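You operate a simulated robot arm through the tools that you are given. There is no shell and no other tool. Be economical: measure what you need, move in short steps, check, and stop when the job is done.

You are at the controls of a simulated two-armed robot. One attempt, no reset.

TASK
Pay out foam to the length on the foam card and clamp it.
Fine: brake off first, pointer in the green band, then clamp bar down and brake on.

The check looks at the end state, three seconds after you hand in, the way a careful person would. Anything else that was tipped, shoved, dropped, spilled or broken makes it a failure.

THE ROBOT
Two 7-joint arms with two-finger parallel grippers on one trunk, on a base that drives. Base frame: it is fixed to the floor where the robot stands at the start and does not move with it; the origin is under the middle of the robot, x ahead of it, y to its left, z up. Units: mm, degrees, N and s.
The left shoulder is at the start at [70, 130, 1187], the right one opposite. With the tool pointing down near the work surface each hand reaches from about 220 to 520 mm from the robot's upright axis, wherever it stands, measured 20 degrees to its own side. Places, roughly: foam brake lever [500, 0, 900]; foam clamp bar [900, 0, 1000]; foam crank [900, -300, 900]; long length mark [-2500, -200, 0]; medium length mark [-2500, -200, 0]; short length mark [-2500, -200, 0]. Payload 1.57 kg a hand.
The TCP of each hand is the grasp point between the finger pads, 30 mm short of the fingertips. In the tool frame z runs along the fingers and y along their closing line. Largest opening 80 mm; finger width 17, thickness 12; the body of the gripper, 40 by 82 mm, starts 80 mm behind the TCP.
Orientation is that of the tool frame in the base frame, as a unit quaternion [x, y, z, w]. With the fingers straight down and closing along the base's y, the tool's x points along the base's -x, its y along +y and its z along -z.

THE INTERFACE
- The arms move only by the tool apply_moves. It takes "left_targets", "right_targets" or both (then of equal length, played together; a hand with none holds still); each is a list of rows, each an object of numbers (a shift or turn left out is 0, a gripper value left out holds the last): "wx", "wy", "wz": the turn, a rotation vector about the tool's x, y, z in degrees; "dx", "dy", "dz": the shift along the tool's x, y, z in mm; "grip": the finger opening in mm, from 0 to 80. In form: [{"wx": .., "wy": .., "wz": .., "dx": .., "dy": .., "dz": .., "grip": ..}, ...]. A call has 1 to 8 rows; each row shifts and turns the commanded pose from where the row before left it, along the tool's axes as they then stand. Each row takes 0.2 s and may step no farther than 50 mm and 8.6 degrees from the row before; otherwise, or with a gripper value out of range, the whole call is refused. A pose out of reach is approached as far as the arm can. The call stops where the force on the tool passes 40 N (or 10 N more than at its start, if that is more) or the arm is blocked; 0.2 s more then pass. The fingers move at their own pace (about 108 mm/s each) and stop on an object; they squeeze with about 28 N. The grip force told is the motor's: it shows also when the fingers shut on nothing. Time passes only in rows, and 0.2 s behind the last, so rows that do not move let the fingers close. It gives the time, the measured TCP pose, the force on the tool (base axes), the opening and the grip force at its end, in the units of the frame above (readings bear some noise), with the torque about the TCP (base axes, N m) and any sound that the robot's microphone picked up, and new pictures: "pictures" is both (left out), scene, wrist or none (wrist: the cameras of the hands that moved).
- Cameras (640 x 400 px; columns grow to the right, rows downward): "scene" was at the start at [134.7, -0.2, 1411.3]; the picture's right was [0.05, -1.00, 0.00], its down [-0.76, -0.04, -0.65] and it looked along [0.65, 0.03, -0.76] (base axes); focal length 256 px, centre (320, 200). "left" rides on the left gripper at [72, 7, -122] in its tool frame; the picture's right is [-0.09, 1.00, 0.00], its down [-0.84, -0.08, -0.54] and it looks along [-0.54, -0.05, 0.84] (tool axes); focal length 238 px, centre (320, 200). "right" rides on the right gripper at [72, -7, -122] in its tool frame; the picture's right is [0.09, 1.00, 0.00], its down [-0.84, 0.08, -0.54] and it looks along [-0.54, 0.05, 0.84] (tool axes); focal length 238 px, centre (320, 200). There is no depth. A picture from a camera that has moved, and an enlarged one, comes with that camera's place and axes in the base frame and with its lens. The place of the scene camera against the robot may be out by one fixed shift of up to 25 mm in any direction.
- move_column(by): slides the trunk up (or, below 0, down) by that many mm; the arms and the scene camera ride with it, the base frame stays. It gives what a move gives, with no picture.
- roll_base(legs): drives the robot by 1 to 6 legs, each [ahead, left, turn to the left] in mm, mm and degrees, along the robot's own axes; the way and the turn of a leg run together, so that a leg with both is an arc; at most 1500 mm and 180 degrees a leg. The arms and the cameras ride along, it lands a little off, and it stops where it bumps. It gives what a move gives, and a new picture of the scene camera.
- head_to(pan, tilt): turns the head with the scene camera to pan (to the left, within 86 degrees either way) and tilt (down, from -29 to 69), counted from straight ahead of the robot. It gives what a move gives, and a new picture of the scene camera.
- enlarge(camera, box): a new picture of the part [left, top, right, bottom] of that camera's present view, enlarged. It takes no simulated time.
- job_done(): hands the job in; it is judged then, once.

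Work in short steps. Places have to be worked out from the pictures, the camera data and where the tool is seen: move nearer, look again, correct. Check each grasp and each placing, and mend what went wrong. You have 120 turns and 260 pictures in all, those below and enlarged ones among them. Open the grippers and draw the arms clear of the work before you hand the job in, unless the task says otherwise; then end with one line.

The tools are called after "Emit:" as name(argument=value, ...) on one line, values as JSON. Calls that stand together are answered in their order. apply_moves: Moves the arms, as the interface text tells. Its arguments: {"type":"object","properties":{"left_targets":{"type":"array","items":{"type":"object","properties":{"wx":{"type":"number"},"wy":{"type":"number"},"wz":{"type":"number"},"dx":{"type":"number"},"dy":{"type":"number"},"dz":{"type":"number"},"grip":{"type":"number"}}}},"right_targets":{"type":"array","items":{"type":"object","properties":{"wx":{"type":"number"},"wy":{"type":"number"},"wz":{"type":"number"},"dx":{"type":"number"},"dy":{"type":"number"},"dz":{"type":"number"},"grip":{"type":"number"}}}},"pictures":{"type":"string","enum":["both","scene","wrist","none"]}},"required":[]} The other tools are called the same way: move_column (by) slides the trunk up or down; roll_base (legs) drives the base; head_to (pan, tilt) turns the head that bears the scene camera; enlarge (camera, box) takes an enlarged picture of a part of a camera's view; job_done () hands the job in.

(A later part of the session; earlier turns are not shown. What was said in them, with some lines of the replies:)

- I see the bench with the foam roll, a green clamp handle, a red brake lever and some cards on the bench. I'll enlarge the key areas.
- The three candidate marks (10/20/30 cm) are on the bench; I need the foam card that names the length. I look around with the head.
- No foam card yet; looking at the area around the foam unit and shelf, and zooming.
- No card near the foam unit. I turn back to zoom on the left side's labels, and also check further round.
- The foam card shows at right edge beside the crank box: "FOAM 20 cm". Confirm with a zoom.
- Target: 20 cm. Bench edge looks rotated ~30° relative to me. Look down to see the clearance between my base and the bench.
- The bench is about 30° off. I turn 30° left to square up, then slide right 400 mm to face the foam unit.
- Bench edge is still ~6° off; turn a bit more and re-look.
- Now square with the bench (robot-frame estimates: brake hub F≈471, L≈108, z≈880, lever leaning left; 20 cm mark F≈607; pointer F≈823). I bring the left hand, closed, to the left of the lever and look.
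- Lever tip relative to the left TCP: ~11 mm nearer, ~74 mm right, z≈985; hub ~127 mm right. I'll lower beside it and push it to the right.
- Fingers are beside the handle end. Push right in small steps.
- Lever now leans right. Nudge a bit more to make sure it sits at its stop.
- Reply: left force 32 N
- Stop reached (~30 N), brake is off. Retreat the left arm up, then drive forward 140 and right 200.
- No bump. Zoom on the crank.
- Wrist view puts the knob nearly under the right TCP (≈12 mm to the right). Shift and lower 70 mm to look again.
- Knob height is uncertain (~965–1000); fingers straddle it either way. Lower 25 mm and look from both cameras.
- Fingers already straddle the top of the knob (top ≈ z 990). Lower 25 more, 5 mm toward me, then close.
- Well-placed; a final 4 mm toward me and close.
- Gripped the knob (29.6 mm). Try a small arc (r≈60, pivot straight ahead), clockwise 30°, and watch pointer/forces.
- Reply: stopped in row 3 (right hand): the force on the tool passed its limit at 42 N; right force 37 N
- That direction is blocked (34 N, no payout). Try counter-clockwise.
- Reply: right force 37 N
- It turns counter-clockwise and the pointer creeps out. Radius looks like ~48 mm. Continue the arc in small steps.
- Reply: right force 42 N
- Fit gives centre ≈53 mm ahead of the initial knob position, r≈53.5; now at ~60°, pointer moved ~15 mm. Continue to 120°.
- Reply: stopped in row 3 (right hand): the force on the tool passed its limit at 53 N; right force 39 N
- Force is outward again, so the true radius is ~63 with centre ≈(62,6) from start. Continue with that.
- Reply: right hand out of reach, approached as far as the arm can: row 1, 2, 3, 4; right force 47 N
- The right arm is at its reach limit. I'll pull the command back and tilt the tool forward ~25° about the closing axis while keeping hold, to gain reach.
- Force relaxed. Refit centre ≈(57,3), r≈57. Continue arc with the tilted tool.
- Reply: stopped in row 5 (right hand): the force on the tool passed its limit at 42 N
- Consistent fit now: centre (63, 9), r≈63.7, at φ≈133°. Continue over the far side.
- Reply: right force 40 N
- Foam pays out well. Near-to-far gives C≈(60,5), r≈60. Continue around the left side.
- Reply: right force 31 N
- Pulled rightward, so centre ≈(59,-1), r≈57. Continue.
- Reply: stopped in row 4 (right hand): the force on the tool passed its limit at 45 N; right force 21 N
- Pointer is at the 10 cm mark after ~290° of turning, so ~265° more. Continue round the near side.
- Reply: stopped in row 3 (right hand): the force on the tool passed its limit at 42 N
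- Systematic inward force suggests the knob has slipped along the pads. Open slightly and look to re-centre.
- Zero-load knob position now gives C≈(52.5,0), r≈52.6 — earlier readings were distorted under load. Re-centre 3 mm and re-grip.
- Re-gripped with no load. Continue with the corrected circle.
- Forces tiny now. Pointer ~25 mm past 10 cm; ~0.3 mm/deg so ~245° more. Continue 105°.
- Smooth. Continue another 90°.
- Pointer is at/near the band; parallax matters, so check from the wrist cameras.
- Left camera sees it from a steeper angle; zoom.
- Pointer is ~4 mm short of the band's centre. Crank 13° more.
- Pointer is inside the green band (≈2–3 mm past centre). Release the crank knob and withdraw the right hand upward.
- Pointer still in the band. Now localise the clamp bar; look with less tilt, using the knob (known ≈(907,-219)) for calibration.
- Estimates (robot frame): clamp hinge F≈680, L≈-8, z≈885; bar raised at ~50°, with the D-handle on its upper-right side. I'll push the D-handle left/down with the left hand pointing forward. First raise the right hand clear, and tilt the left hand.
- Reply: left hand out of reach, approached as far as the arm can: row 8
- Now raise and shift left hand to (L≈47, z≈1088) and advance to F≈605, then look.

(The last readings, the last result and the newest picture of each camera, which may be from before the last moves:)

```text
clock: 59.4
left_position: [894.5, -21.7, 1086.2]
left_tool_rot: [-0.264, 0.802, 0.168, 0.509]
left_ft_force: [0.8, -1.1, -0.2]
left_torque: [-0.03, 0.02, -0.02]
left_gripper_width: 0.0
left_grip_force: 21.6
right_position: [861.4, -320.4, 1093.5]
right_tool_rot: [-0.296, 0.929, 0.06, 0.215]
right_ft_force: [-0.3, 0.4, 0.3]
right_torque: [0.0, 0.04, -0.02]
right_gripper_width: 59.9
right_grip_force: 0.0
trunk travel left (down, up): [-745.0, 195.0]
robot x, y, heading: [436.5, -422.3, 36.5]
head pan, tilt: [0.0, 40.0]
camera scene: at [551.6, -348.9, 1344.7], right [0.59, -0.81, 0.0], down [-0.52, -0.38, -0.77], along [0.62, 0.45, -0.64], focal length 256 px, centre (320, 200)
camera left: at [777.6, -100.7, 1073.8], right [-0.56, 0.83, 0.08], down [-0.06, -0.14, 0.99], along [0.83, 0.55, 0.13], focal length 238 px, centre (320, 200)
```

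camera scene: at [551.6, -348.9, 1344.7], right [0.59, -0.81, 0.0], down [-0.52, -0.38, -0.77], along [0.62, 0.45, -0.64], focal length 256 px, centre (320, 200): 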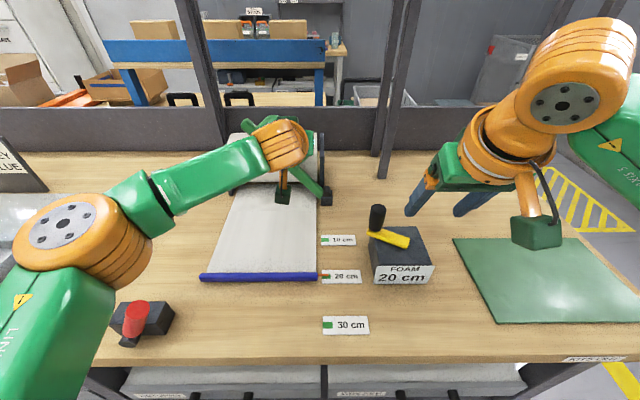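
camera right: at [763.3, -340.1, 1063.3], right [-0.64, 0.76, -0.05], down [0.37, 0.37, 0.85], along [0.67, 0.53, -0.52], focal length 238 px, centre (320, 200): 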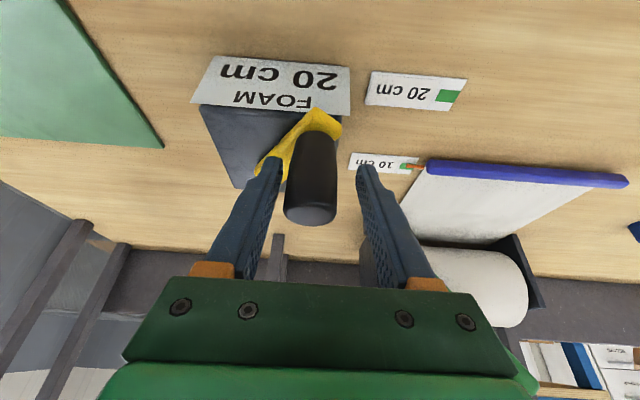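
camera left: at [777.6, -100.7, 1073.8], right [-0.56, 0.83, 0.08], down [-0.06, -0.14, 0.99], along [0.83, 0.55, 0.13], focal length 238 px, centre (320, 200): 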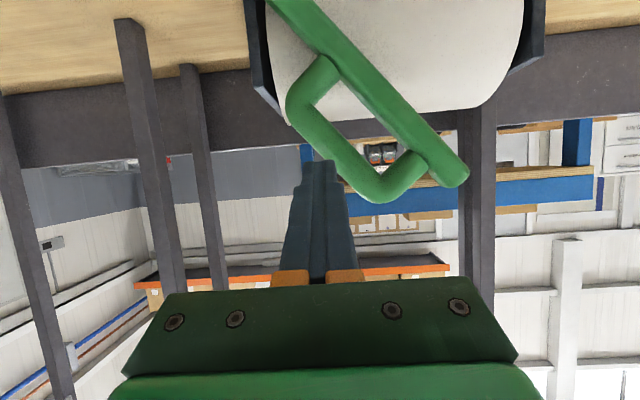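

The D-handle maps to F≈680, L 39–96, z 1014–1096, matching. Finger line is just outside its upper-right side; advance 63 mm so the fingers cross its plane.

Emit:
apply_moves(left_targets=[{"dy": -5}, {"dx": -13.3, "dz": 28.5}, {"dx": -13.3, "dz": 28.5}, {"dz": 0}])

```text
clock: 60.4
left_position: [933.2, -1.5, 1087.3]
left_tool_rot: [-0.263, 0.802, 0.167, 0.509]
left_ft_force: [-0.5, -0.3, 1.4]
left_torque: [-0.01, -0.02, -0.01]
left_gripper_width: 0.0
left_grip_force: 21.1
left hand out of reach, approached as far as the arm can: row 3
right_position: [860.5, -319.4, 1092.0]
right_tool_rot: [-0.297, 0.929, 0.06, 0.215]
right_ft_force: [-0.6, 0.1, 0.1]
right_torque: [0.0, 0.03, -0.02]
right_gripper_width: 59.9
right_grip_force: 0.2
trunk travel left (down, up): [-745.0, 195.0]
robot x, y, heading: [435.6, -423.5, 36.3]
head pan, tilt: [0.0, 40.0]
camera scene: at [551.4, -348.4, 1344.7], right [0.59, -0.81, 0.0], down [-0.52, -0.38, -0.77], along [0.62, 0.45, -0.64], focal length 256 px, centre (320, 200)
camera left: at [815.2, -79.5, 1073.2], right [-0.56, 0.83, 0.08], down [-0.06, -0.14, 0.99], along [0.83, 0.55, 0.13], focal length 238 px, centre (320, 200)
```

scene: 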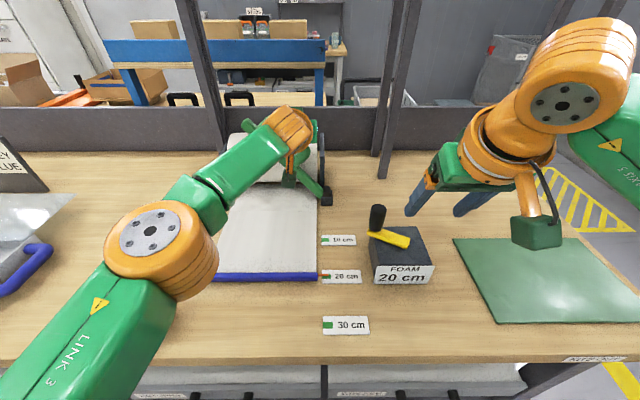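
left: 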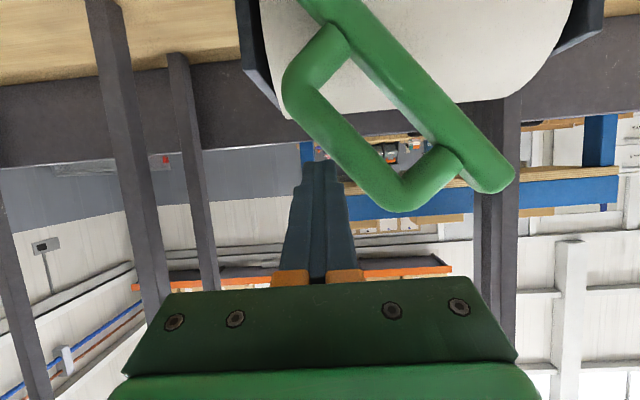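

The arm is ~20 mm short. Nudge the hand 8 mm right for clearance and creep the base 35 mm ahead.

Emit:
apply_moves(left_targets=[{"dy": -8, "dx": 3.4, "dz": -7.3}, {"dx": 3.4, "dz": -7.3}], pictures="none")

Emit:
roll_base(legs=[[35, 0, 0]])

Emit:
enlarge(camera="left", box=[0, 0, 640, 400])

```text
clock: 61.0
left_position: [923.8, -18.5, 1088.3]
left_tool_rot: [-0.264, 0.802, 0.167, 0.508]
left_ft_force: [0.1, 0.1, 0.1]
left_torque: [0.03, 0.0, 0.0]
left_gripper_width: 0.0
left_grip_force: 21.4
right_position: [861.3, -320.2, 1093.5]
right_tool_rot: [-0.296, 0.929, 0.061, 0.216]
right_ft_force: [-0.6, 0.7, 0.5]
right_torque: [0.0, 0.05, 0.01]
right_gripper_width: 60.0
right_grip_force: 0.1
trunk travel left (down, up): [-745.0, 195.0]
robot x, y, heading: [437.7, -423.5, 36.6]
head pan, tilt: [0.0, 40.0]
```

```text
clock: 61.8
left_position: [948.7, -0.6, 1090.7]
left_tool_rot: [-0.264, 0.801, 0.168, 0.511]
left_ft_force: [-1.1, -0.2, 0.8]
left_torque: [0.0, -0.01, 0.05]
left_gripper_width: 0.0
left_grip_force: 22.1
right_position: [887.9, -301.6, 1095.2]
right_tool_rot: [-0.296, 0.928, 0.063, 0.216]
right_ft_force: [-0.1, -0.1, -0.1]
right_torque: [0.02, -0.04, -0.01]
right_gripper_width: 59.8
right_grip_force: 0.0
trunk travel left (down, up): [-745.0, 195.0]
robot x, y, heading: [467.3, -402.1, 36.3]
head pan, tilt: [0.0, 40.0]
camera scene: at [576.0, -331.2, 1345.4], right [0.59, -0.81, 0.0], down [-0.51, -0.38, -0.77], along [0.62, 0.46, -0.64], focal length 256 px, centre (320, 200)
```

scene: 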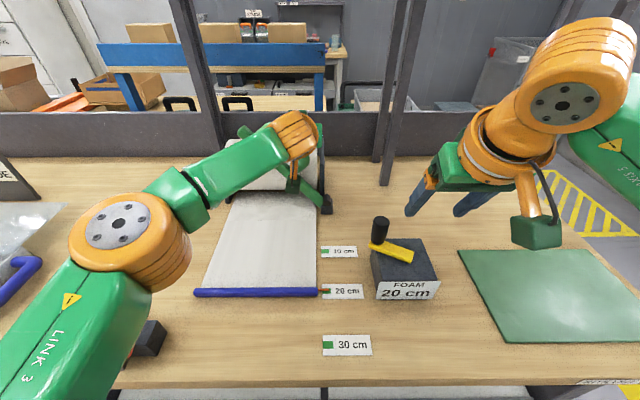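

```text
1.00 times, centred on (320, 200) of left (not enlarged: the box is as wide or as high as the picture)
camera zoom: at [832.0, -78.5, 1076.5], right [-0.56, 0.82, 0.08], down [-0.07, -0.14, 0.99], along [0.83, 0.55, 0.14], focal length 238 px, centre (320, 200)
```

zoom: 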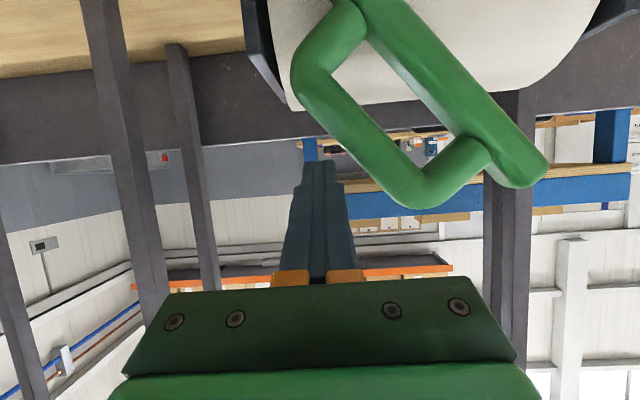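

No bump. Advance 10 mm more and start the arc, pushing the handle left and down.

Emit:
apply_moves(left_targets=[{"dx": -4.2, "dz": 9}, {"dy": 24.4, "dx": 6.3, "dz": 3}, {"dy": 25.8, "dx": 10.5, "dz": 4.9}, {"dy": 23.9, "dx": 13.6, "dz": 6.3}, {"dz": 0}])

```text
clock: 63.0
left_position: [916.4, 68.0, 1056.5]
left_tool_rot: [-0.265, 0.802, 0.168, 0.509]
left_ft_force: [0.6, -0.5, 0.0]
left_torque: [-0.01, -0.01, -0.02]
left_gripper_width: 0.0
left_grip_force: 20.7
right_position: [892.4, -298.8, 1091.9]
right_tool_rot: [-0.296, 0.929, 0.062, 0.215]
right_ft_force: [0.0, -0.1, 0.1]
right_torque: [0.03, -0.01, 0.04]
right_gripper_width: 59.7
right_grip_force: 0.1
trunk travel left (down, up): [-745.0, 195.0]
robot x, y, heading: [464.4, -404.1, 36.4]
head pan, tilt: [0.0, 40.0]
camera scene: at [581.1, -327.6, 1344.7], right [0.59, -0.8, 0.0], down [-0.52, -0.38, -0.77], along [0.62, 0.45, -0.64], focal length 256 px, centre (320, 200)
camera left: at [799.2, -9.5, 1042.3], right [-0.56, 0.82, 0.08], down [-0.06, -0.14, 0.99], along [0.83, 0.55, 0.13], focal length 238 px, centre (320, 200)
```

scene: 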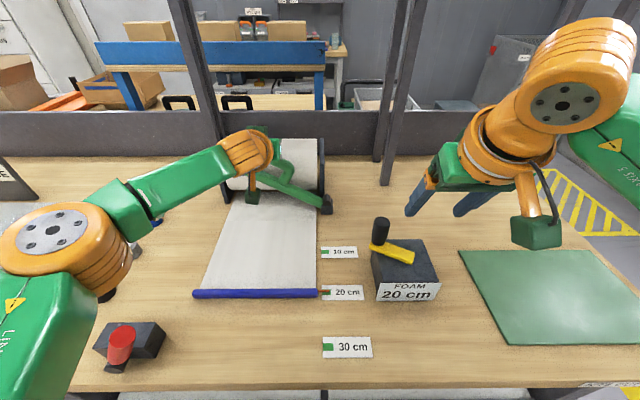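
left: 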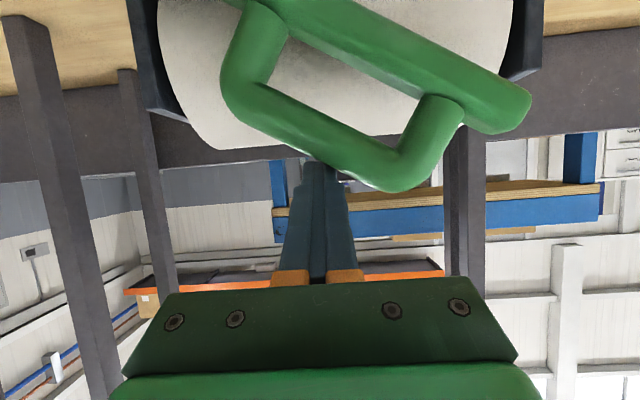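

The bar follows smoothly. Continue the arc down.

Emit:
apply_moves(left_targets=[{"dy": 21.6, "dx": 16.4, "dz": 7.6}, {"dy": 18.9, "dx": 18.9, "dz": 8.8}, {"dy": 15.7, "dx": 21.2, "dz": 9.9}, {"dz": 0}])

```text
clock: 64.0
left_position: [884.7, 114.7, 995.2]
left_tool_rot: [-0.264, 0.802, 0.168, 0.509]
left_ft_force: [0.2, 0.1, 0.4]
left_torque: [-0.02, -0.02, 0.01]
left_gripper_width: 0.1
left_grip_force: 21.9
right_position: [891.0, -298.3, 1092.5]
right_tool_rot: [-0.296, 0.929, 0.062, 0.214]
right_ft_force: [0.7, 0.3, 0.6]
right_torque: [0.0, 0.02, 0.01]
right_gripper_width: 60.1
right_grip_force: 0.1
trunk travel left (down, up): [-745.0, 195.0]
robot x, y, heading: [464.0, -406.6, 36.0]
head pan, tilt: [0.0, 40.0]
camera scene: at [581.0, -327.5, 1344.7], right [0.59, -0.8, 0.0], down [-0.52, -0.38, -0.77], along [0.62, 0.45, -0.64], focal length 256 px, centre (320, 200)
camera left: at [766.5, 35.3, 980.7], right [-0.56, 0.82, 0.08], down [-0.06, -0.14, 0.99], along [0.83, 0.55, 0.13], focal length 238 px, centre (320, 200)
```

scene: 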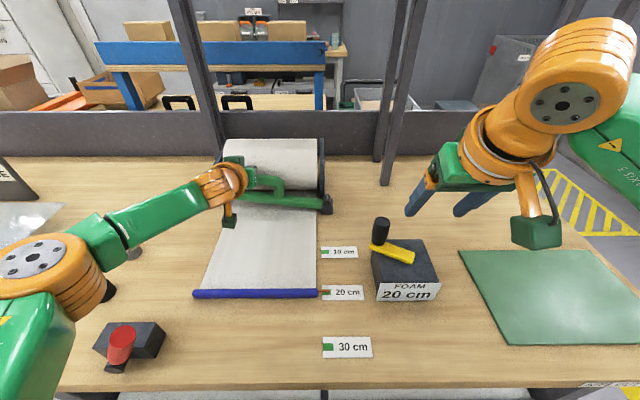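
left: 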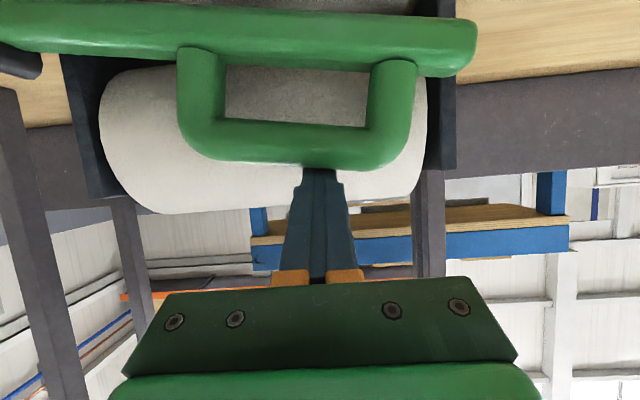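

Bar nearly horizontal. Press straight down gently until it seats.

Emit:
apply_moves(left_targets=[{"dx": 7.3, "dz": 3.4, "dy": 2}, {"dx": 7.3, "dz": 3.4, "dy": 2}, {"dx": 7.3, "dz": 3.4}, {"dz": 0}])

Emit:
enlarge(camera="scene", box=[180, 120, 380, 320])

```text
clock: 65.0
left_position: [880.9, 115.0, 969.2]
left_tool_rot: [-0.265, 0.802, 0.168, 0.508]
left_ft_force: [-0.5, -0.2, -0.5]
left_torque: [-0.01, 0.01, 0.01]
left_gripper_width: 0.1
left_grip_force: 21.2
right_position: [891.5, -299.0, 1092.5]
right_tool_rot: [-0.297, 0.928, 0.062, 0.215]
right_ft_force: [-0.6, -1.0, -0.1]
right_torque: [-0.03, 0.01, -0.02]
right_gripper_width: 60.1
right_grip_force: 0.0
trunk travel left (down, up): [-745.0, 195.0]
robot x, y, heading: [460.6, -404.4, 36.1]
head pan, tilt: [0.0, 40.0]
camera scene: at [581.2, -327.6, 1344.6], right [0.59, -0.81, 0.0], down [-0.52, -0.38, -0.77], along [0.62, 0.45, -0.64], focal length 256 px, centre (320, 200)
camera left: at [764.2, 38.3, 954.6], right [-0.56, 0.82, 0.08], down [-0.06, -0.14, 0.99], along [0.83, 0.55, 0.13], focal length 238 px, centre (320, 200)
```

scene: 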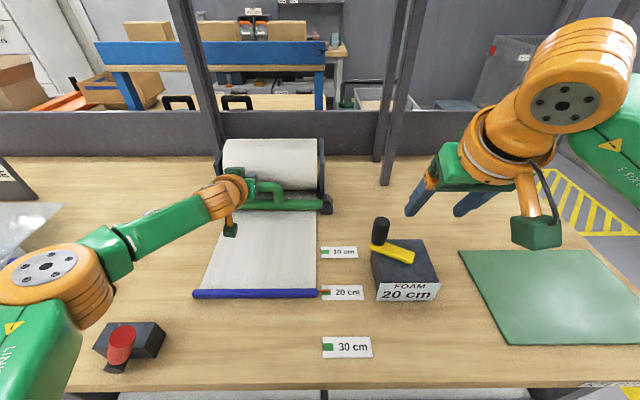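
left: 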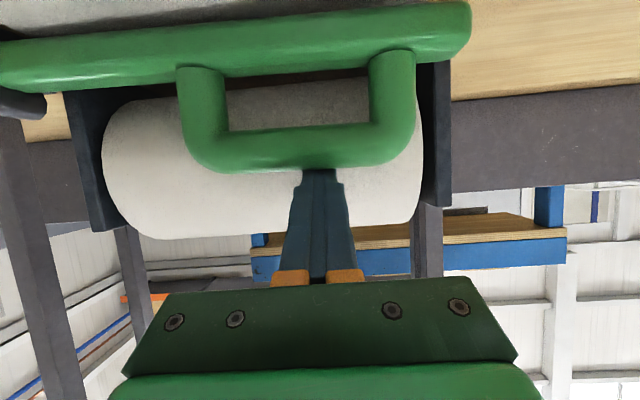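

```text
2.00 times, centred on (280, 220) of scene
camera zoom: at [581.2, -327.6, 1344.6], right [0.59, -0.81, 0.0], down [-0.52, -0.38, -0.77], along [0.62, 0.45, -0.64], focal length 513 px, centre (400, 160)
```

zoom: 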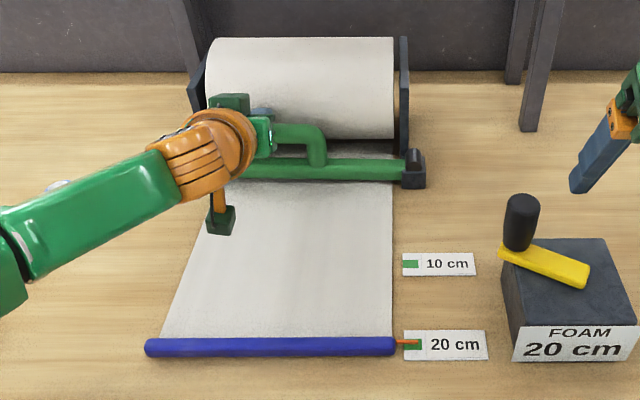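

Bar looks down; confirm it's seated by pressing on until a force appears.

Emit:
apply_moves(left_targets=[{"dx": 5, "dz": 2.3}, {"dx": 5, "dz": 2.3}, {"dx": 5, "dz": 2.3}, {"dz": 0}], pictures="wrist")

```text
clock: 65.8
left_position: [880.9, 115.2, 963.3]
left_tool_rot: [-0.262, 0.798, 0.17, 0.516]
left_ft_force: [-0.4, 1.1, 8.4]
left_torque: [0.05, -0.06, -0.03]
left_gripper_width: 0.0
left_grip_force: 21.5
right_position: [890.3, -299.6, 1093.2]
right_tool_rot: [-0.296, 0.928, 0.061, 0.216]
right_ft_force: [0.0, -0.5, -0.1]
right_torque: [-0.06, 0.0, 0.0]
right_gripper_width: 60.1
right_grip_force: 0.2
trunk travel left (down, up): [-745.0, 195.0]
robot x, y, heading: [467.0, -402.8, 36.2]
head pan, tilt: [0.0, 40.0]
stopped in row 3 (left hand): the force on the tool passed its limit at 46 N (the readings are from after the stop); the commanded pose is now the measured one
camera left: at [764.3, 38.6, 946.2], right [-0.56, 0.82, 0.08], down [-0.08, -0.15, 0.99], along [0.82, 0.55, 0.15], focal length 238 px, centre (320, 200)
```

left: 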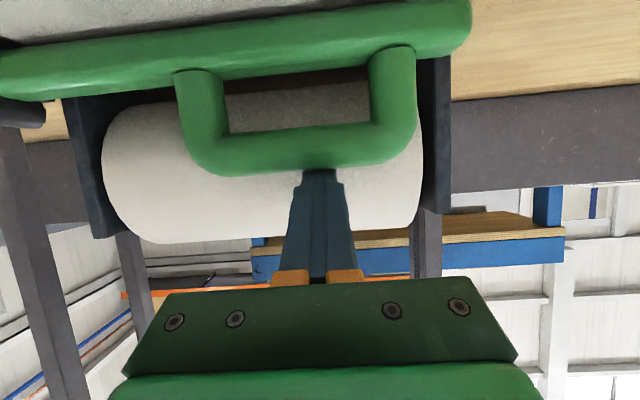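

Seated firmly (46 N). Withdraw the left hand: up, back.

Emit:
apply_moves(left_targets=[{"dx": -36, "dz": -17}, {"dx": -36, "dz": -17}, {"dx": -18, "dz": -8.5}, {"dx": 19, "dz": -40.8}, {"dx": 19, "dz": -40.8}, {"dx": 19, "dz": -40.8}, {"dx": 19, "dz": -40.8}, {"dz": 0}], pictures="scene")

Emit:
enlarge(camera="scene", box=[180, 120, 380, 320])

```text
clock: 67.6
left_position: [737.0, 11.4, 1058.2]
left_tool_rot: [-0.263, 0.799, 0.17, 0.514]
left_ft_force: [0.1, -0.1, -0.2]
left_torque: [-0.01, -0.02, -0.02]
left_gripper_width: 0.3
left_grip_force: 21.2
right_position: [892.0, -298.1, 1092.1]
right_tool_rot: [-0.296, 0.929, 0.062, 0.215]
right_ft_force: [-0.1, -0.2, 0.5]
right_torque: [0.02, -0.01, 0.02]
right_gripper_width: 60.1
right_grip_force: 0.1
trunk travel left (down, up): [-745.0, 195.0]
robot x, y, heading: [466.4, -401.7, 36.3]
head pan, tilt: [0.0, 40.0]
camera scene: at [581.8, -326.9, 1344.6], right [0.59, -0.8, 0.0], down [-0.52, -0.38, -0.77], along [0.62, 0.45, -0.64], focal length 256 px, centre (320, 200)
```

scene: 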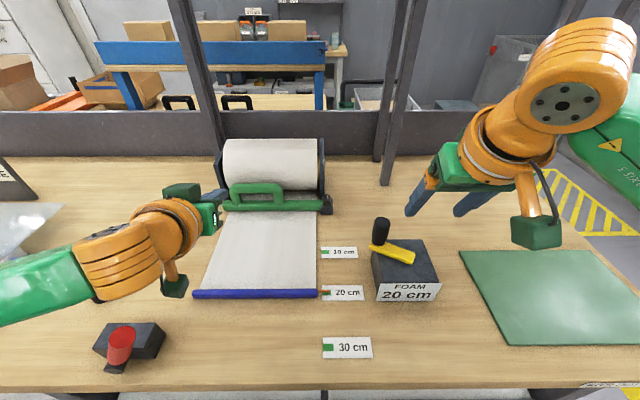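

```text
2.00 times, centred on (280, 220) of scene
camera zoom: at [581.8, -326.9, 1344.6], right [0.59, -0.8, 0.0], down [-0.52, -0.38, -0.77], along [0.62, 0.45, -0.64], focal length 513 px, centre (400, 160)
```

zoom: 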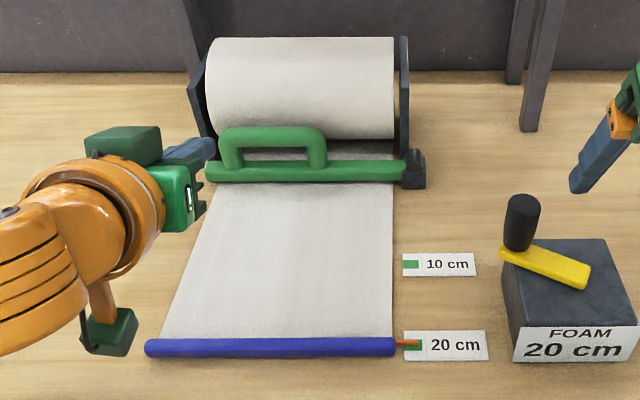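

Clamp bar is down over the foam. Untilt the left hand, raise the column, and drive back to the earlier brake-working position.

Emit:
apply_moves(left_targets=[{"wy": 8.1}, {"wy": 8.1}, {"wy": 8.1}, {"wy": 8.1}, {"wy": 8.1}, {"wy": 8.1}, {"wy": 8.1}, {"wy": 8.5}], pictures="none")

Emit:
move_column(by=80)

Emit:
roll_base(legs=[[-175, 0, 0], [0, 190, 0]])

Emit:
head_to(pan=0, tilt=50)

```text
clock: 69.4
left_position: [738.3, 8.4, 1059.6]
left_tool_rot: [-0.311, 0.95, 0.005, 0.008]
left_ft_force: [0.0, 0.3, 0.1]
left_torque: [0.0, -0.01, 0.0]
left_gripper_width: 0.2
left_grip_force: 21.3
right_position: [893.3, -298.7, 1092.0]
right_tool_rot: [-0.297, 0.928, 0.062, 0.215]
right_ft_force: [0.9, 0.6, -0.2]
right_torque: [0.03, 0.05, 0.0]
right_gripper_width: 60.1
right_grip_force: 0.1
trunk travel left (down, up): [-745.0, 195.0]
robot x, y, heading: [461.1, -399.5, 36.4]
head pan, tilt: [0.0, 40.0]
```

```text
clock: 70.5
left_position: [736.3, 10.2, 1139.2]
left_tool_rot: [-0.313, 0.95, 0.004, 0.008]
left_ft_force: [-0.5, 0.8, -0.2]
left_torque: [0.01, 0.0, 0.0]
left_gripper_width: 0.0
left_grip_force: 22.3
right_position: [892.1, -297.6, 1173.2]
right_tool_rot: [-0.296, 0.929, 0.061, 0.214]
right_ft_force: [-0.2, 0.7, 0.1]
right_torque: [0.0, 0.02, -0.01]
right_gripper_width: 59.8
right_grip_force: 0.1
trunk travel left (down, up): [-825.0, 115.0]
robot x, y, heading: [467.5, -404.1, 36.4]
head pan, tilt: [0.0, 40.0]
```

```text
clock: 73.2
left_position: [487.8, 57.0, 1139.2]
left_tool_rot: [-0.312, 0.95, 0.005, 0.008]
left_ft_force: [0.8, -0.2, 0.0]
left_torque: [0.06, 0.01, 0.02]
left_gripper_width: 0.0
left_grip_force: 22.1
right_position: [641.5, -251.4, 1171.8]
right_tool_rot: [-0.296, 0.929, 0.063, 0.214]
right_ft_force: [0.4, -0.6, 0.4]
right_torque: [0.03, 0.04, 0.03]
right_gripper_width: 59.9
right_grip_force: 0.1
trunk travel left (down, up): [-825.0, 115.0]
robot x, y, heading: [213.9, -351.7, 36.4]
head pan, tilt: [0.0, 40.0]
camera scene: at [332.6, -280.8, 1424.6], right [0.59, -0.81, 0.0], down [-0.52, -0.38, -0.77], along [0.62, 0.46, -0.64], focal length 256 px, centre (320, 200)
```

scene: 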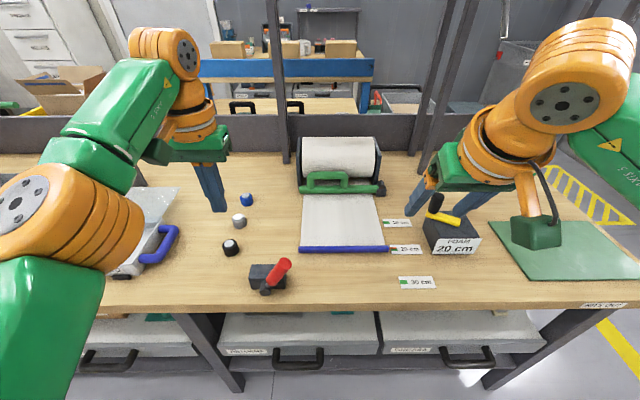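

```text
clock: 73.9
left_position: [486.4, 59.1, 1137.5]
left_tool_rot: [-0.312, 0.95, 0.002, 0.008]
left_ft_force: [0.2, 0.5, 0.2]
left_torque: [-0.02, 0.04, -0.04]
left_gripper_width: 0.2
left_grip_force: 21.7
right_position: [639.6, -248.3, 1171.7]
right_tool_rot: [-0.297, 0.928, 0.061, 0.215]
right_ft_force: [0.9, 0.3, 0.2]
right_torque: [-0.04, 0.01, 0.01]
right_gripper_width: 59.8
right_grip_force: 0.0
trunk travel left (down, up): [-825.0, 115.0]
robot x, y, heading: [214.8, -352.6, 36.3]
head pan, tilt: [0.0, 50.0]
camera scene: at [323.6, -282.5, 1410.5], right [0.59, -0.8, 0.0], down [-0.62, -0.45, -0.64], along [0.52, 0.38, -0.77], focal length 256 px, centre (320, 200)
```

scene: 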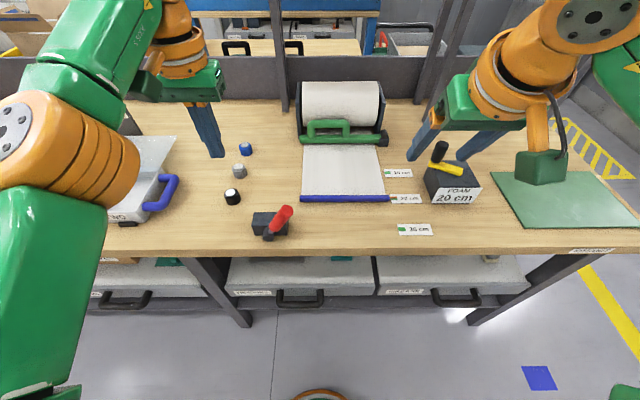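

The lever leans right. I'll bring the left hand to the lever's right side (moving the right hand further right), then look.

Emit:
apply_moves(left_targets=[{"dx": 8, "dy": -41}, {"dy": -41}, {"dy": -41}, {"dy": -40}, {"dz": 40}, {"dz": 40}, {"dz": 0}], right_targets=[{"dy": -30}, {"dy": -30}, {"dy": -30}, {"dy": 0}, {"dy": 0}, {"dy": 0}, {"dy": 0}])

```text
clock: 75.5
left_position: [553.8, -83.1, 1049.9]
left_tool_rot: [-0.312, 0.95, 0.003, 0.009]
left_ft_force: [0.2, -0.1, 0.1]
left_torque: [-0.02, 0.01, -0.03]
left_gripper_width: 0.0
left_grip_force: 21.2
left hand out of reach, approached as far as the arm can: row 2, 3, 4
right_position: [689.4, -323.1, 1172.2]
right_tool_rot: [-0.296, 0.929, 0.062, 0.214]
right_ft_force: [0.9, -0.4, -0.8]
right_torque: [0.01, -0.01, 0.0]
right_gripper_width: 60.2
right_grip_force: 0.0
trunk travel left (down, up): [-825.0, 115.0]
robot x, y, heading: [213.6, -353.3, 36.6]
head pan, tilt: [0.0, 50.0]
camera scene: at [323.4, -283.6, 1410.5], right [0.59, -0.8, 0.0], down [-0.62, -0.45, -0.64], along [0.52, 0.38, -0.77], focal length 256 px, centre (320, 200)
camera right: at [596.5, -395.2, 1253.0], right [-0.64, 0.76, -0.05], down [0.37, 0.37, 0.85], along [0.67, 0.53, -0.52], focal length 238 px, centre (320, 200)
camera left: at [490.9, -121.3, 1169.2], right [-0.52, 0.86, 0.0], down [0.71, 0.43, 0.56], along [0.48, 0.29, -0.83], focal length 238 px, centre (320, 200)
```

scene: 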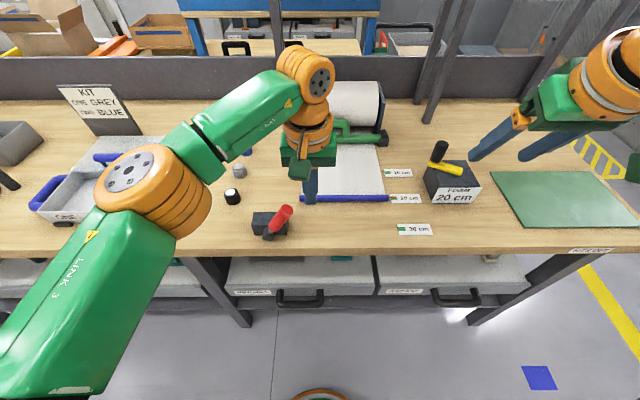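
right: 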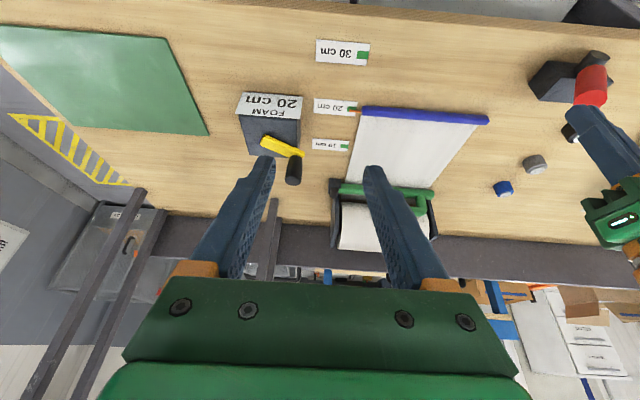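
left: 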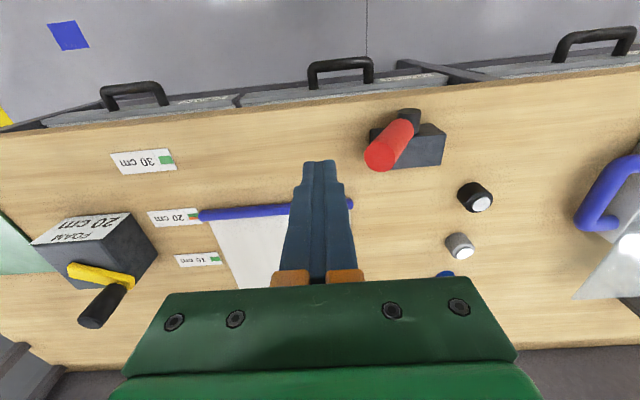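

Lever tip is ~50 mm left and ~10 mm ahead of the TCP. Lower beside it, then push left.

Emit:
apply_moves(left_targets=[{"dz": 38, "dx": -8}, {"dz": 37}, {"dz": 0}, {"dy": 20}, {"dy": 20}, {"dz": 0}])

```text
clock: 76.9
left_position: [534.9, -43.1, 975.7]
left_tool_rot: [-0.312, 0.95, 0.004, 0.008]
left_ft_force: [0.9, 0.1, 0.8]
left_torque: [-0.02, 0.0, 0.0]
left_gripper_width: 0.0
left_grip_force: 20.8
right_position: [690.6, -322.9, 1173.6]
right_tool_rot: [-0.297, 0.929, 0.061, 0.214]
right_ft_force: [0.2, -0.9, 0.5]
right_torque: [0.0, 0.03, -0.02]
right_gripper_width: 60.0
right_grip_force: 0.0
trunk travel left (down, up): [-825.0, 115.0]
robot x, y, heading: [214.9, -355.9, 36.5]
head pan, tilt: [0.0, 50.0]
camera scene: at [323.7, -282.7, 1410.5], right [0.59, -0.8, 0.0], down [-0.62, -0.45, -0.64], along [0.52, 0.38, -0.77], focal length 256 px, centre (320, 200)
camera left: at [472.1, -82.0, 1095.7], right [-0.52, 0.86, 0.0], down [0.71, 0.43, 0.56], along [0.48, 0.29, -0.83], focal length 238 px, centre (320, 200)
```

scene: 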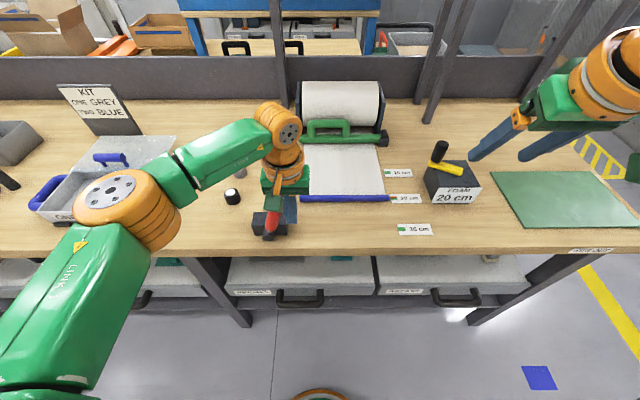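
left: 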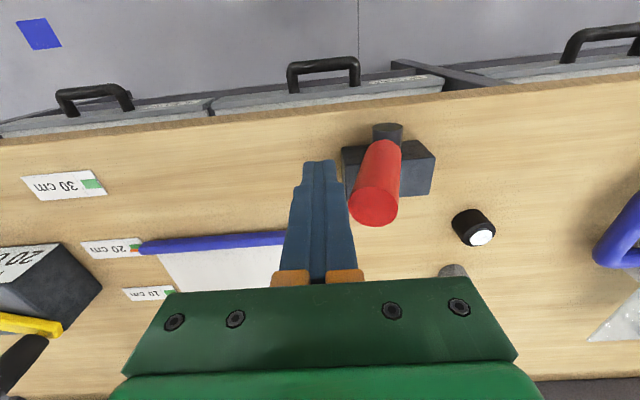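

Lever is moving; keep pushing left through centre to its stop.

Emit:
apply_moves(left_targets=[{"dy": 20}, {"dy": 20}, {"dy": 15}, {"dy": 10}, {"dy": 10}, {"dz": 0}])

```text
clock: 78.3
left_position: [495.4, 10.6, 976.4]
left_tool_rot: [-0.311, 0.95, 0.003, 0.009]
left_ft_force: [11.3, -12.3, -1.3]
left_torque: [-0.43, -0.33, -0.13]
left_gripper_width: 0.0
left_grip_force: 21.6
right_position: [694.3, -325.4, 1171.8]
right_tool_rot: [-0.296, 0.929, 0.063, 0.213]
right_ft_force: [-1.2, 0.6, -0.2]
right_torque: [-0.01, -0.04, 0.0]
right_gripper_width: 60.0
right_grip_force: 0.0
trunk travel left (down, up): [-825.0, 115.0]
robot x, y, heading: [218.4, -354.4, 36.2]
head pan, tilt: [0.0, 50.0]
camera scene: at [328.3, -287.6, 1410.4], right [0.59, -0.81, -0.01], down [-0.62, -0.45, -0.64], along [0.51, 0.38, -0.77], focal length 256 px, centre (320, 200)
camera left: at [431.3, -27.0, 1097.3], right [-0.51, 0.86, 0.0], down [0.71, 0.42, 0.56], along [0.48, 0.29, -0.83], focal length 238 px, centre (320, 200)
```

scene: 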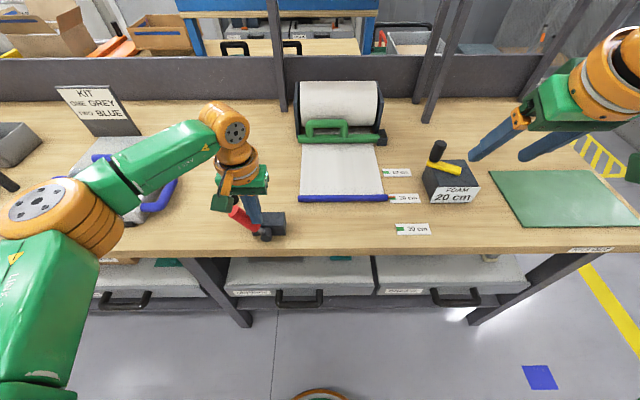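
left: 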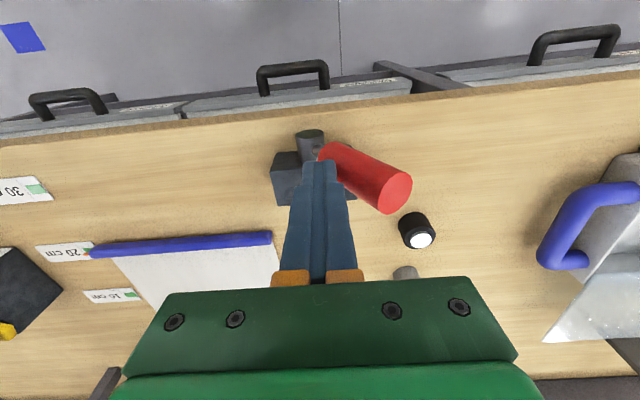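

Lever is at its left stop (17 N). Back off, lift clear, and inspect.

Emit:
apply_moves(left_targets=[{"dy": -15}, {"dz": -40}, {"dz": -45}, {"dz": -45, "dx": 20}, {"dx": 40}, {"dx": 40, "grip": 80}, {"dy": 40}, {"dz": 0}])

Emit:
enlarge(camera="scene", box=[360, 160, 440, 240])

Emit:
enlarge(camera="scene", box=[200, 70, 440, 260])

Emit:
enlarge(camera="right", box=[290, 60, 450, 160])

```text
clock: 80.1
left_position: [394.3, -24.8, 1102.3]
left_tool_rot: [-0.313, 0.95, 0.004, 0.007]
left_ft_force: [-0.5, -0.1, 0.2]
left_torque: [-0.02, -0.01, 0.02]
left_gripper_width: 79.9
left_grip_force: 0.1
right_position: [691.5, -321.5, 1174.1]
right_tool_rot: [-0.297, 0.928, 0.061, 0.215]
right_ft_force: [-0.6, 0.6, 0.2]
right_torque: [-0.05, 0.03, -0.04]
right_gripper_width: 59.8
right_grip_force: 0.0
trunk travel left (down, up): [-825.0, 115.0]
robot x, y, heading: [213.3, -357.6, 36.6]
head pan, tilt: [0.0, 50.0]
camera scene: at [323.5, -282.2, 1410.4], right [0.59, -0.8, 0.0], down [-0.62, -0.45, -0.64], along [0.52, 0.38, -0.77], focal length 256 px, centre (320, 200)
camera left: at [330.7, -63.8, 1223.3], right [-0.52, 0.86, 0.0], down [0.71, 0.43, 0.56], along [0.48, 0.29, -0.83], focal length 238 px, centre (320, 200)
```

scene: 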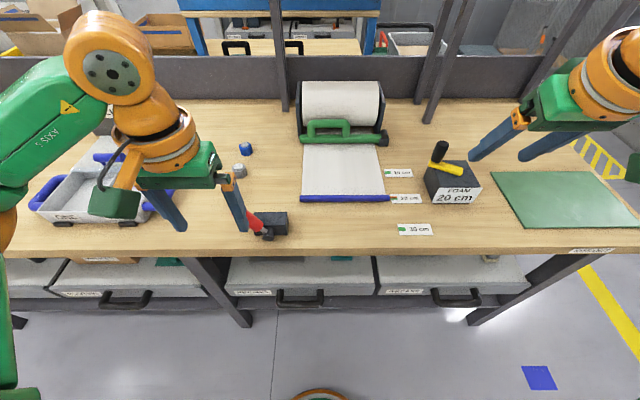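
left: 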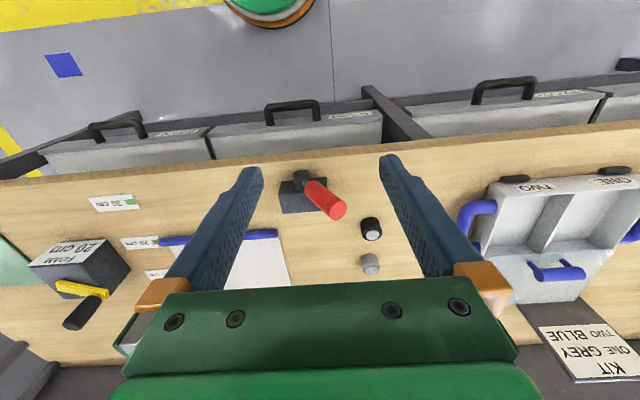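

```text
5.00 times, centred on (400, 200) of scene
camera zoom: at [323.5, -282.2, 1410.4], right [0.59, -0.8, 0.0], down [-0.62, -0.45, -0.64], along [0.52, 0.38, -0.77], focal length 1282 px, centre (-80, 200)
```

zoom: 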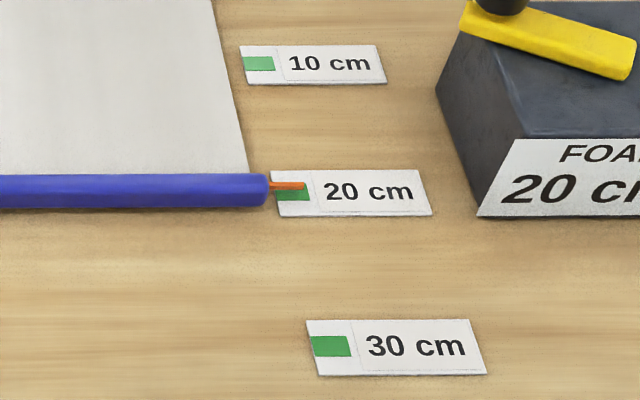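

```text
2.11 times, centred on (320, 165) of scene
camera zoom: at [323.5, -282.2, 1410.4], right [0.59, -0.8, 0.0], down [-0.62, -0.45, -0.64], along [0.52, 0.38, -0.77], focal length 540 px, centre (320, 274)
```

zoom: 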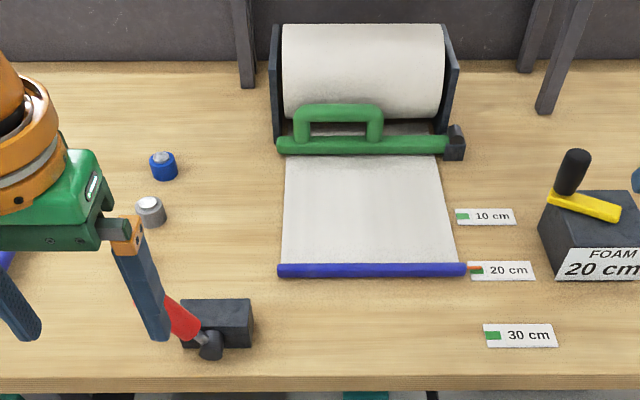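

```text
4.00 times, centred on (370, 110) of right
camera zoom: at [596.7, -393.9, 1252.9], right [-0.64, 0.76, -0.05], down [0.37, 0.37, 0.85], along [0.67, 0.53, -0.52], focal length 953 px, centre (120, 560)
```

zoom: 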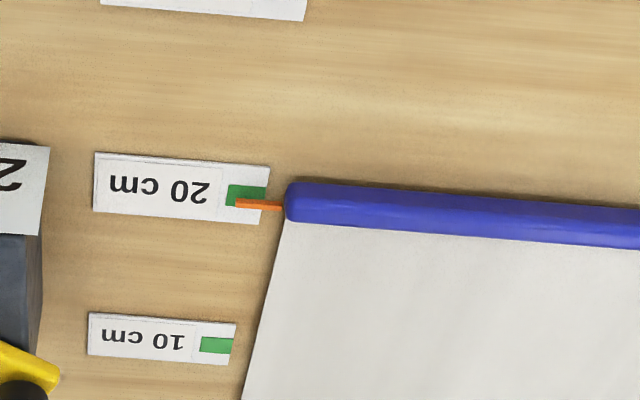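

Lever on, clamp down. One more check of the pointer from the left camera, whose view of the mark is steep.

Emit:
apply_moves(right_targets=[{"wy": 8}, {"wy": 8}, {"wy": 8}, {"dx": 0}], pictures="wrist")

Emit:
enlarge(camera="left", box=[110, 210, 190, 270])

```text
clock: 81.1
left_position: [393.8, -25.1, 1104.3]
left_tool_rot: [-0.313, 0.95, 0.003, 0.01]
left_ft_force: [0.3, -0.8, -0.1]
left_torque: [0.05, 0.02, 0.02]
left_gripper_width: 80.1
left_grip_force: 0.0
right_position: [691.9, -322.1, 1172.4]
right_tool_rot: [-0.304, 0.953, -0.003, 0.017]
right_ft_force: [-0.2, 0.4, -1.1]
right_torque: [0.0, -0.01, -0.01]
right_gripper_width: 60.1
right_grip_force: 0.1
trunk travel left (down, up): [-825.0, 115.0]
robot x, y, heading: [212.5, -353.7, 36.8]
head pan, tilt: [0.0, 50.0]
camera right: at [631.2, -370.1, 1293.6], right [-0.65, 0.76, -0.02], down [0.62, 0.54, 0.57], along [0.44, 0.36, -0.82], focal length 238 px, centre (320, 200)
```

right: 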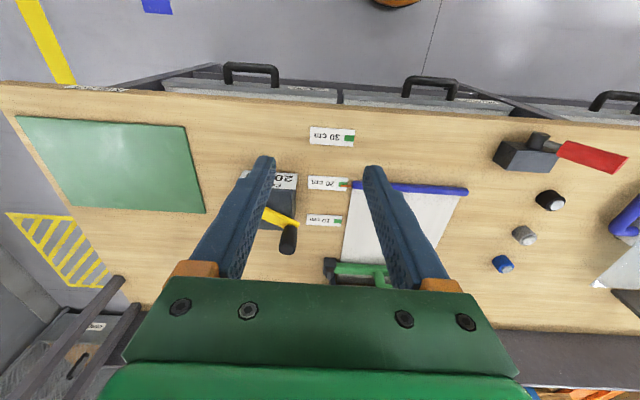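

```text
6.67 times, centred on (150, 240) of left
camera zoom: at [330.8, -64.2, 1223.4], right [-0.52, 0.86, 0.0], down [0.71, 0.43, 0.56], along [0.48, 0.29, -0.83], focal length 1589 px, centre (1453, -67)
```

zoom: 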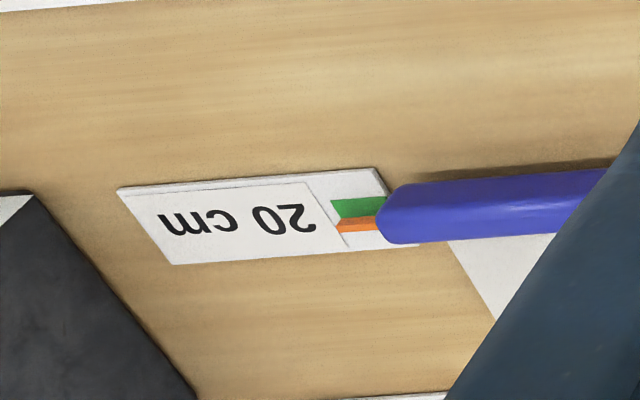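

I want a near-vertical view: drive forward 130 mm and zoom from the right wrist camera.

Emit:
roll_base(legs=[[130, 0, 0]])

Emit:
apply_moves(right_targets=[{"dx": -35}, {"dx": -35}, {"dz": 0}], pictures="wrist")

```text
clock: 82.4
left_position: [499.0, 52.6, 1104.6]
left_tool_rot: [-0.312, 0.95, 0.004, 0.01]
left_ft_force: [-0.1, -0.3, -0.1]
left_torque: [0.01, -0.03, 0.02]
left_gripper_width: 80.1
left_grip_force: 0.0
right_position: [795.7, -245.4, 1174.2]
right_tool_rot: [-0.303, 0.953, -0.001, 0.019]
right_ft_force: [0.5, -0.5, 0.1]
right_torque: [-0.01, 0.01, 0.01]
right_gripper_width: 59.7
right_grip_force: 0.1
trunk travel left (down, up): [-825.0, 115.0]
robot x, y, heading: [319.3, -272.8, 36.5]
head pan, tilt: [0.0, 50.0]
camera scene: at [427.2, -205.9, 1410.9], right [0.59, -0.81, 0.0], down [-0.62, -0.45, -0.64], along [0.52, 0.38, -0.76], focal length 256 px, centre (320, 200)
```

scene: 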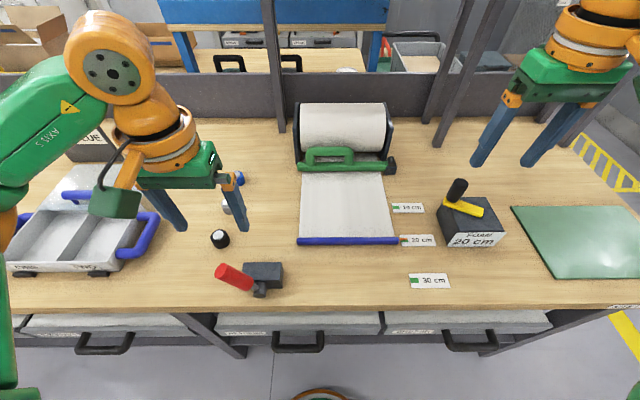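

```text
clock: 83.2
left_position: [501.4, 52.6, 1103.3]
left_tool_rot: [-0.312, 0.95, 0.004, 0.009]
left_ft_force: [-0.1, 0.1, 0.8]
left_torque: [0.03, -0.03, 0.02]
left_gripper_width: 80.1
left_grip_force: 0.0
right_position: [827.6, -221.9, 1167.9]
right_tool_rot: [-0.303, 0.953, -0.001, 0.018]
right_ft_force: [0.6, -0.4, 0.3]
right_torque: [0.01, 0.02, 0.01]
right_gripper_width: 60.1
right_grip_force: 0.1
right hand out of reach, approached as far as the arm can: row 2
trunk travel left (down, up): [-825.0, 115.0]
robot x, y, heading: [320.9, -275.6, 36.6]
head pan, tilt: [0.0, 50.0]
camera right: at [768.0, -269.5, 1288.9], right [-0.65, 0.76, -0.02], down [0.62, 0.54, 0.57], along [0.44, 0.36, -0.82], focal length 238 px, centre (320, 200)
```

right: 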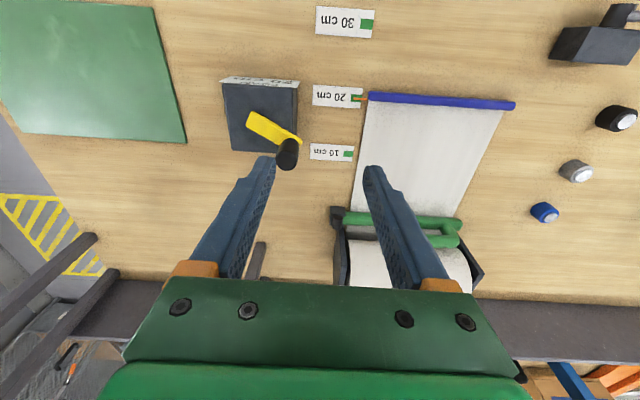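

Brake lever is clearly over on the left; clamp bar down. Zoom on the pointer from this steep view.

Emit:
enlarge(camera="right", box=[330, 80, 390, 118])

Emit:
enlarge(camera="scene", box=[190, 80, 430, 300])

```text
10.53 times, centred on (360, 99) of right
camera zoom: at [768.0, -269.5, 1288.9], right [-0.65, 0.76, -0.02], down [0.62, 0.54, 0.57], along [0.44, 0.36, -0.82], focal length 2509 px, centre (-101, 1263)
```

zoom: 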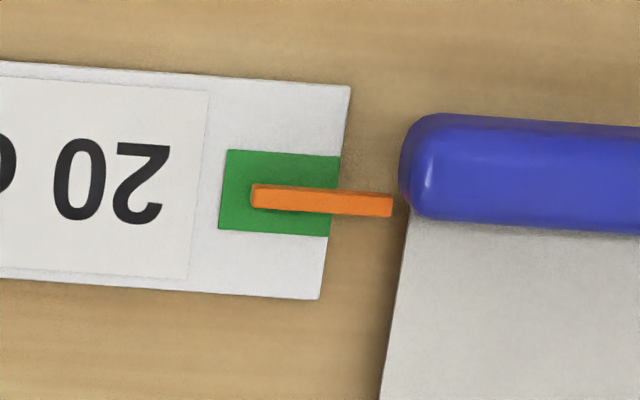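

```text
1.82 times, centred on (310, 190) of scene
camera zoom: at [430.3, -204.8, 1410.5], right [0.59, -0.81, 0.0], down [-0.62, -0.45, -0.64], along [0.52, 0.38, -0.77], focal length 466 px, centre (338, 218)
```

zoom: 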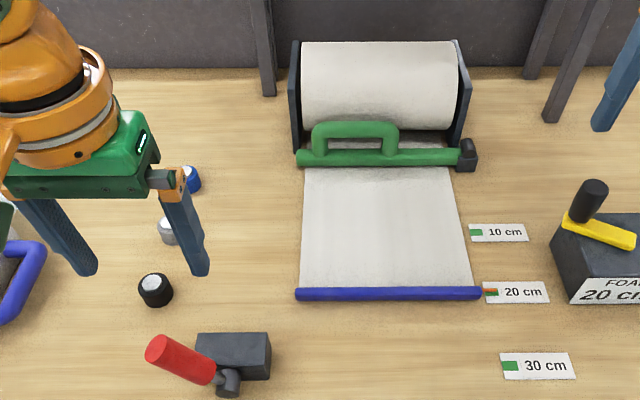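

The pointer sits in the middle of the green band, the clamp bar is down and the lever is over to the brake-on side. I back the robot clear.

Emit:
apply_moves(right_targets=[{"dx": 35, "grip": 80}, {"dx": 35}], pictures="none")

Emit:
roll_base(legs=[[-250, 0, 0]])

```text
clock: 83.8
left_position: [500.2, 51.1, 1103.4]
left_tool_rot: [-0.312, 0.95, 0.005, 0.01]
left_ft_force: [-1.3, -0.3, 0.2]
left_torque: [-0.01, 0.02, 0.01]
left_gripper_width: 80.4
left_grip_force: 0.1
right_position: [768.5, -263.3, 1167.3]
right_tool_rot: [-0.3, 0.954, 0.0, 0.017]
right_ft_force: [0.0, -0.4, -0.1]
right_torque: [0.0, -0.04, -0.02]
right_gripper_width: 79.9
right_grip_force: 0.1
trunk travel left (down, up): [-825.0, 115.0]
robot x, y, heading: [322.0, -279.0, 36.4]
head pan, tilt: [0.0, 50.0]
```

```text
clock: 85.6
left_position: [305.5, -93.8, 1103.0]
left_tool_rot: [-0.309, 0.951, 0.003, 0.006]
left_ft_force: [0.9, 0.7, -1.0]
left_torque: [0.01, -0.03, 0.01]
left_gripper_width: 80.0
left_grip_force: 0.1
right_position: [572.8, -409.1, 1166.5]
right_tool_rot: [-0.299, 0.954, -0.002, 0.016]
right_ft_force: [0.6, -0.2, -0.1]
right_torque: [0.01, -0.02, 0.01]
right_gripper_width: 79.9
right_grip_force: 0.0
trunk travel left (down, up): [-825.0, 115.0]
robot x, y, heading: [122.5, -424.1, 35.9]
head pan, tilt: [0.0, 50.0]
camera scene: at [233.9, -348.4, 1410.2], right [0.59, -0.81, 0.0], down [-0.62, -0.45, -0.64], along [0.52, 0.38, -0.77], focal length 256 px, centre (320, 200)
```

scene: 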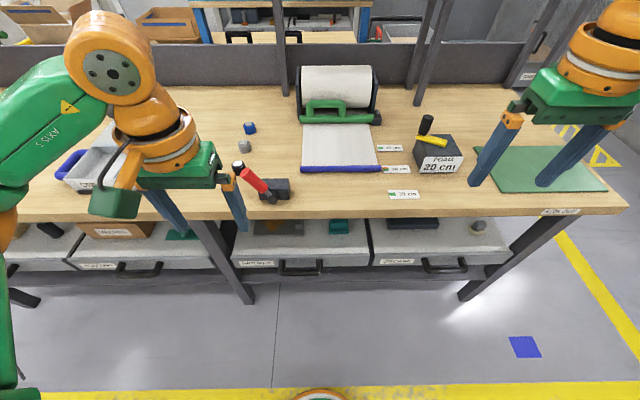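

All is in place and the arms are clear; handing in.

Emit:
job_done()

```text
The job is handed in.
```

I paid the foam out to 20 cm, the length on the foam card. The pointer is in the green band, the clamp bar is pressed down to its stop, and the brake lever is back over at its starting side, which I took to be on. Both grippers are open, the robot has backed clear of the bench, and the last pictures show nothing else disturbed.
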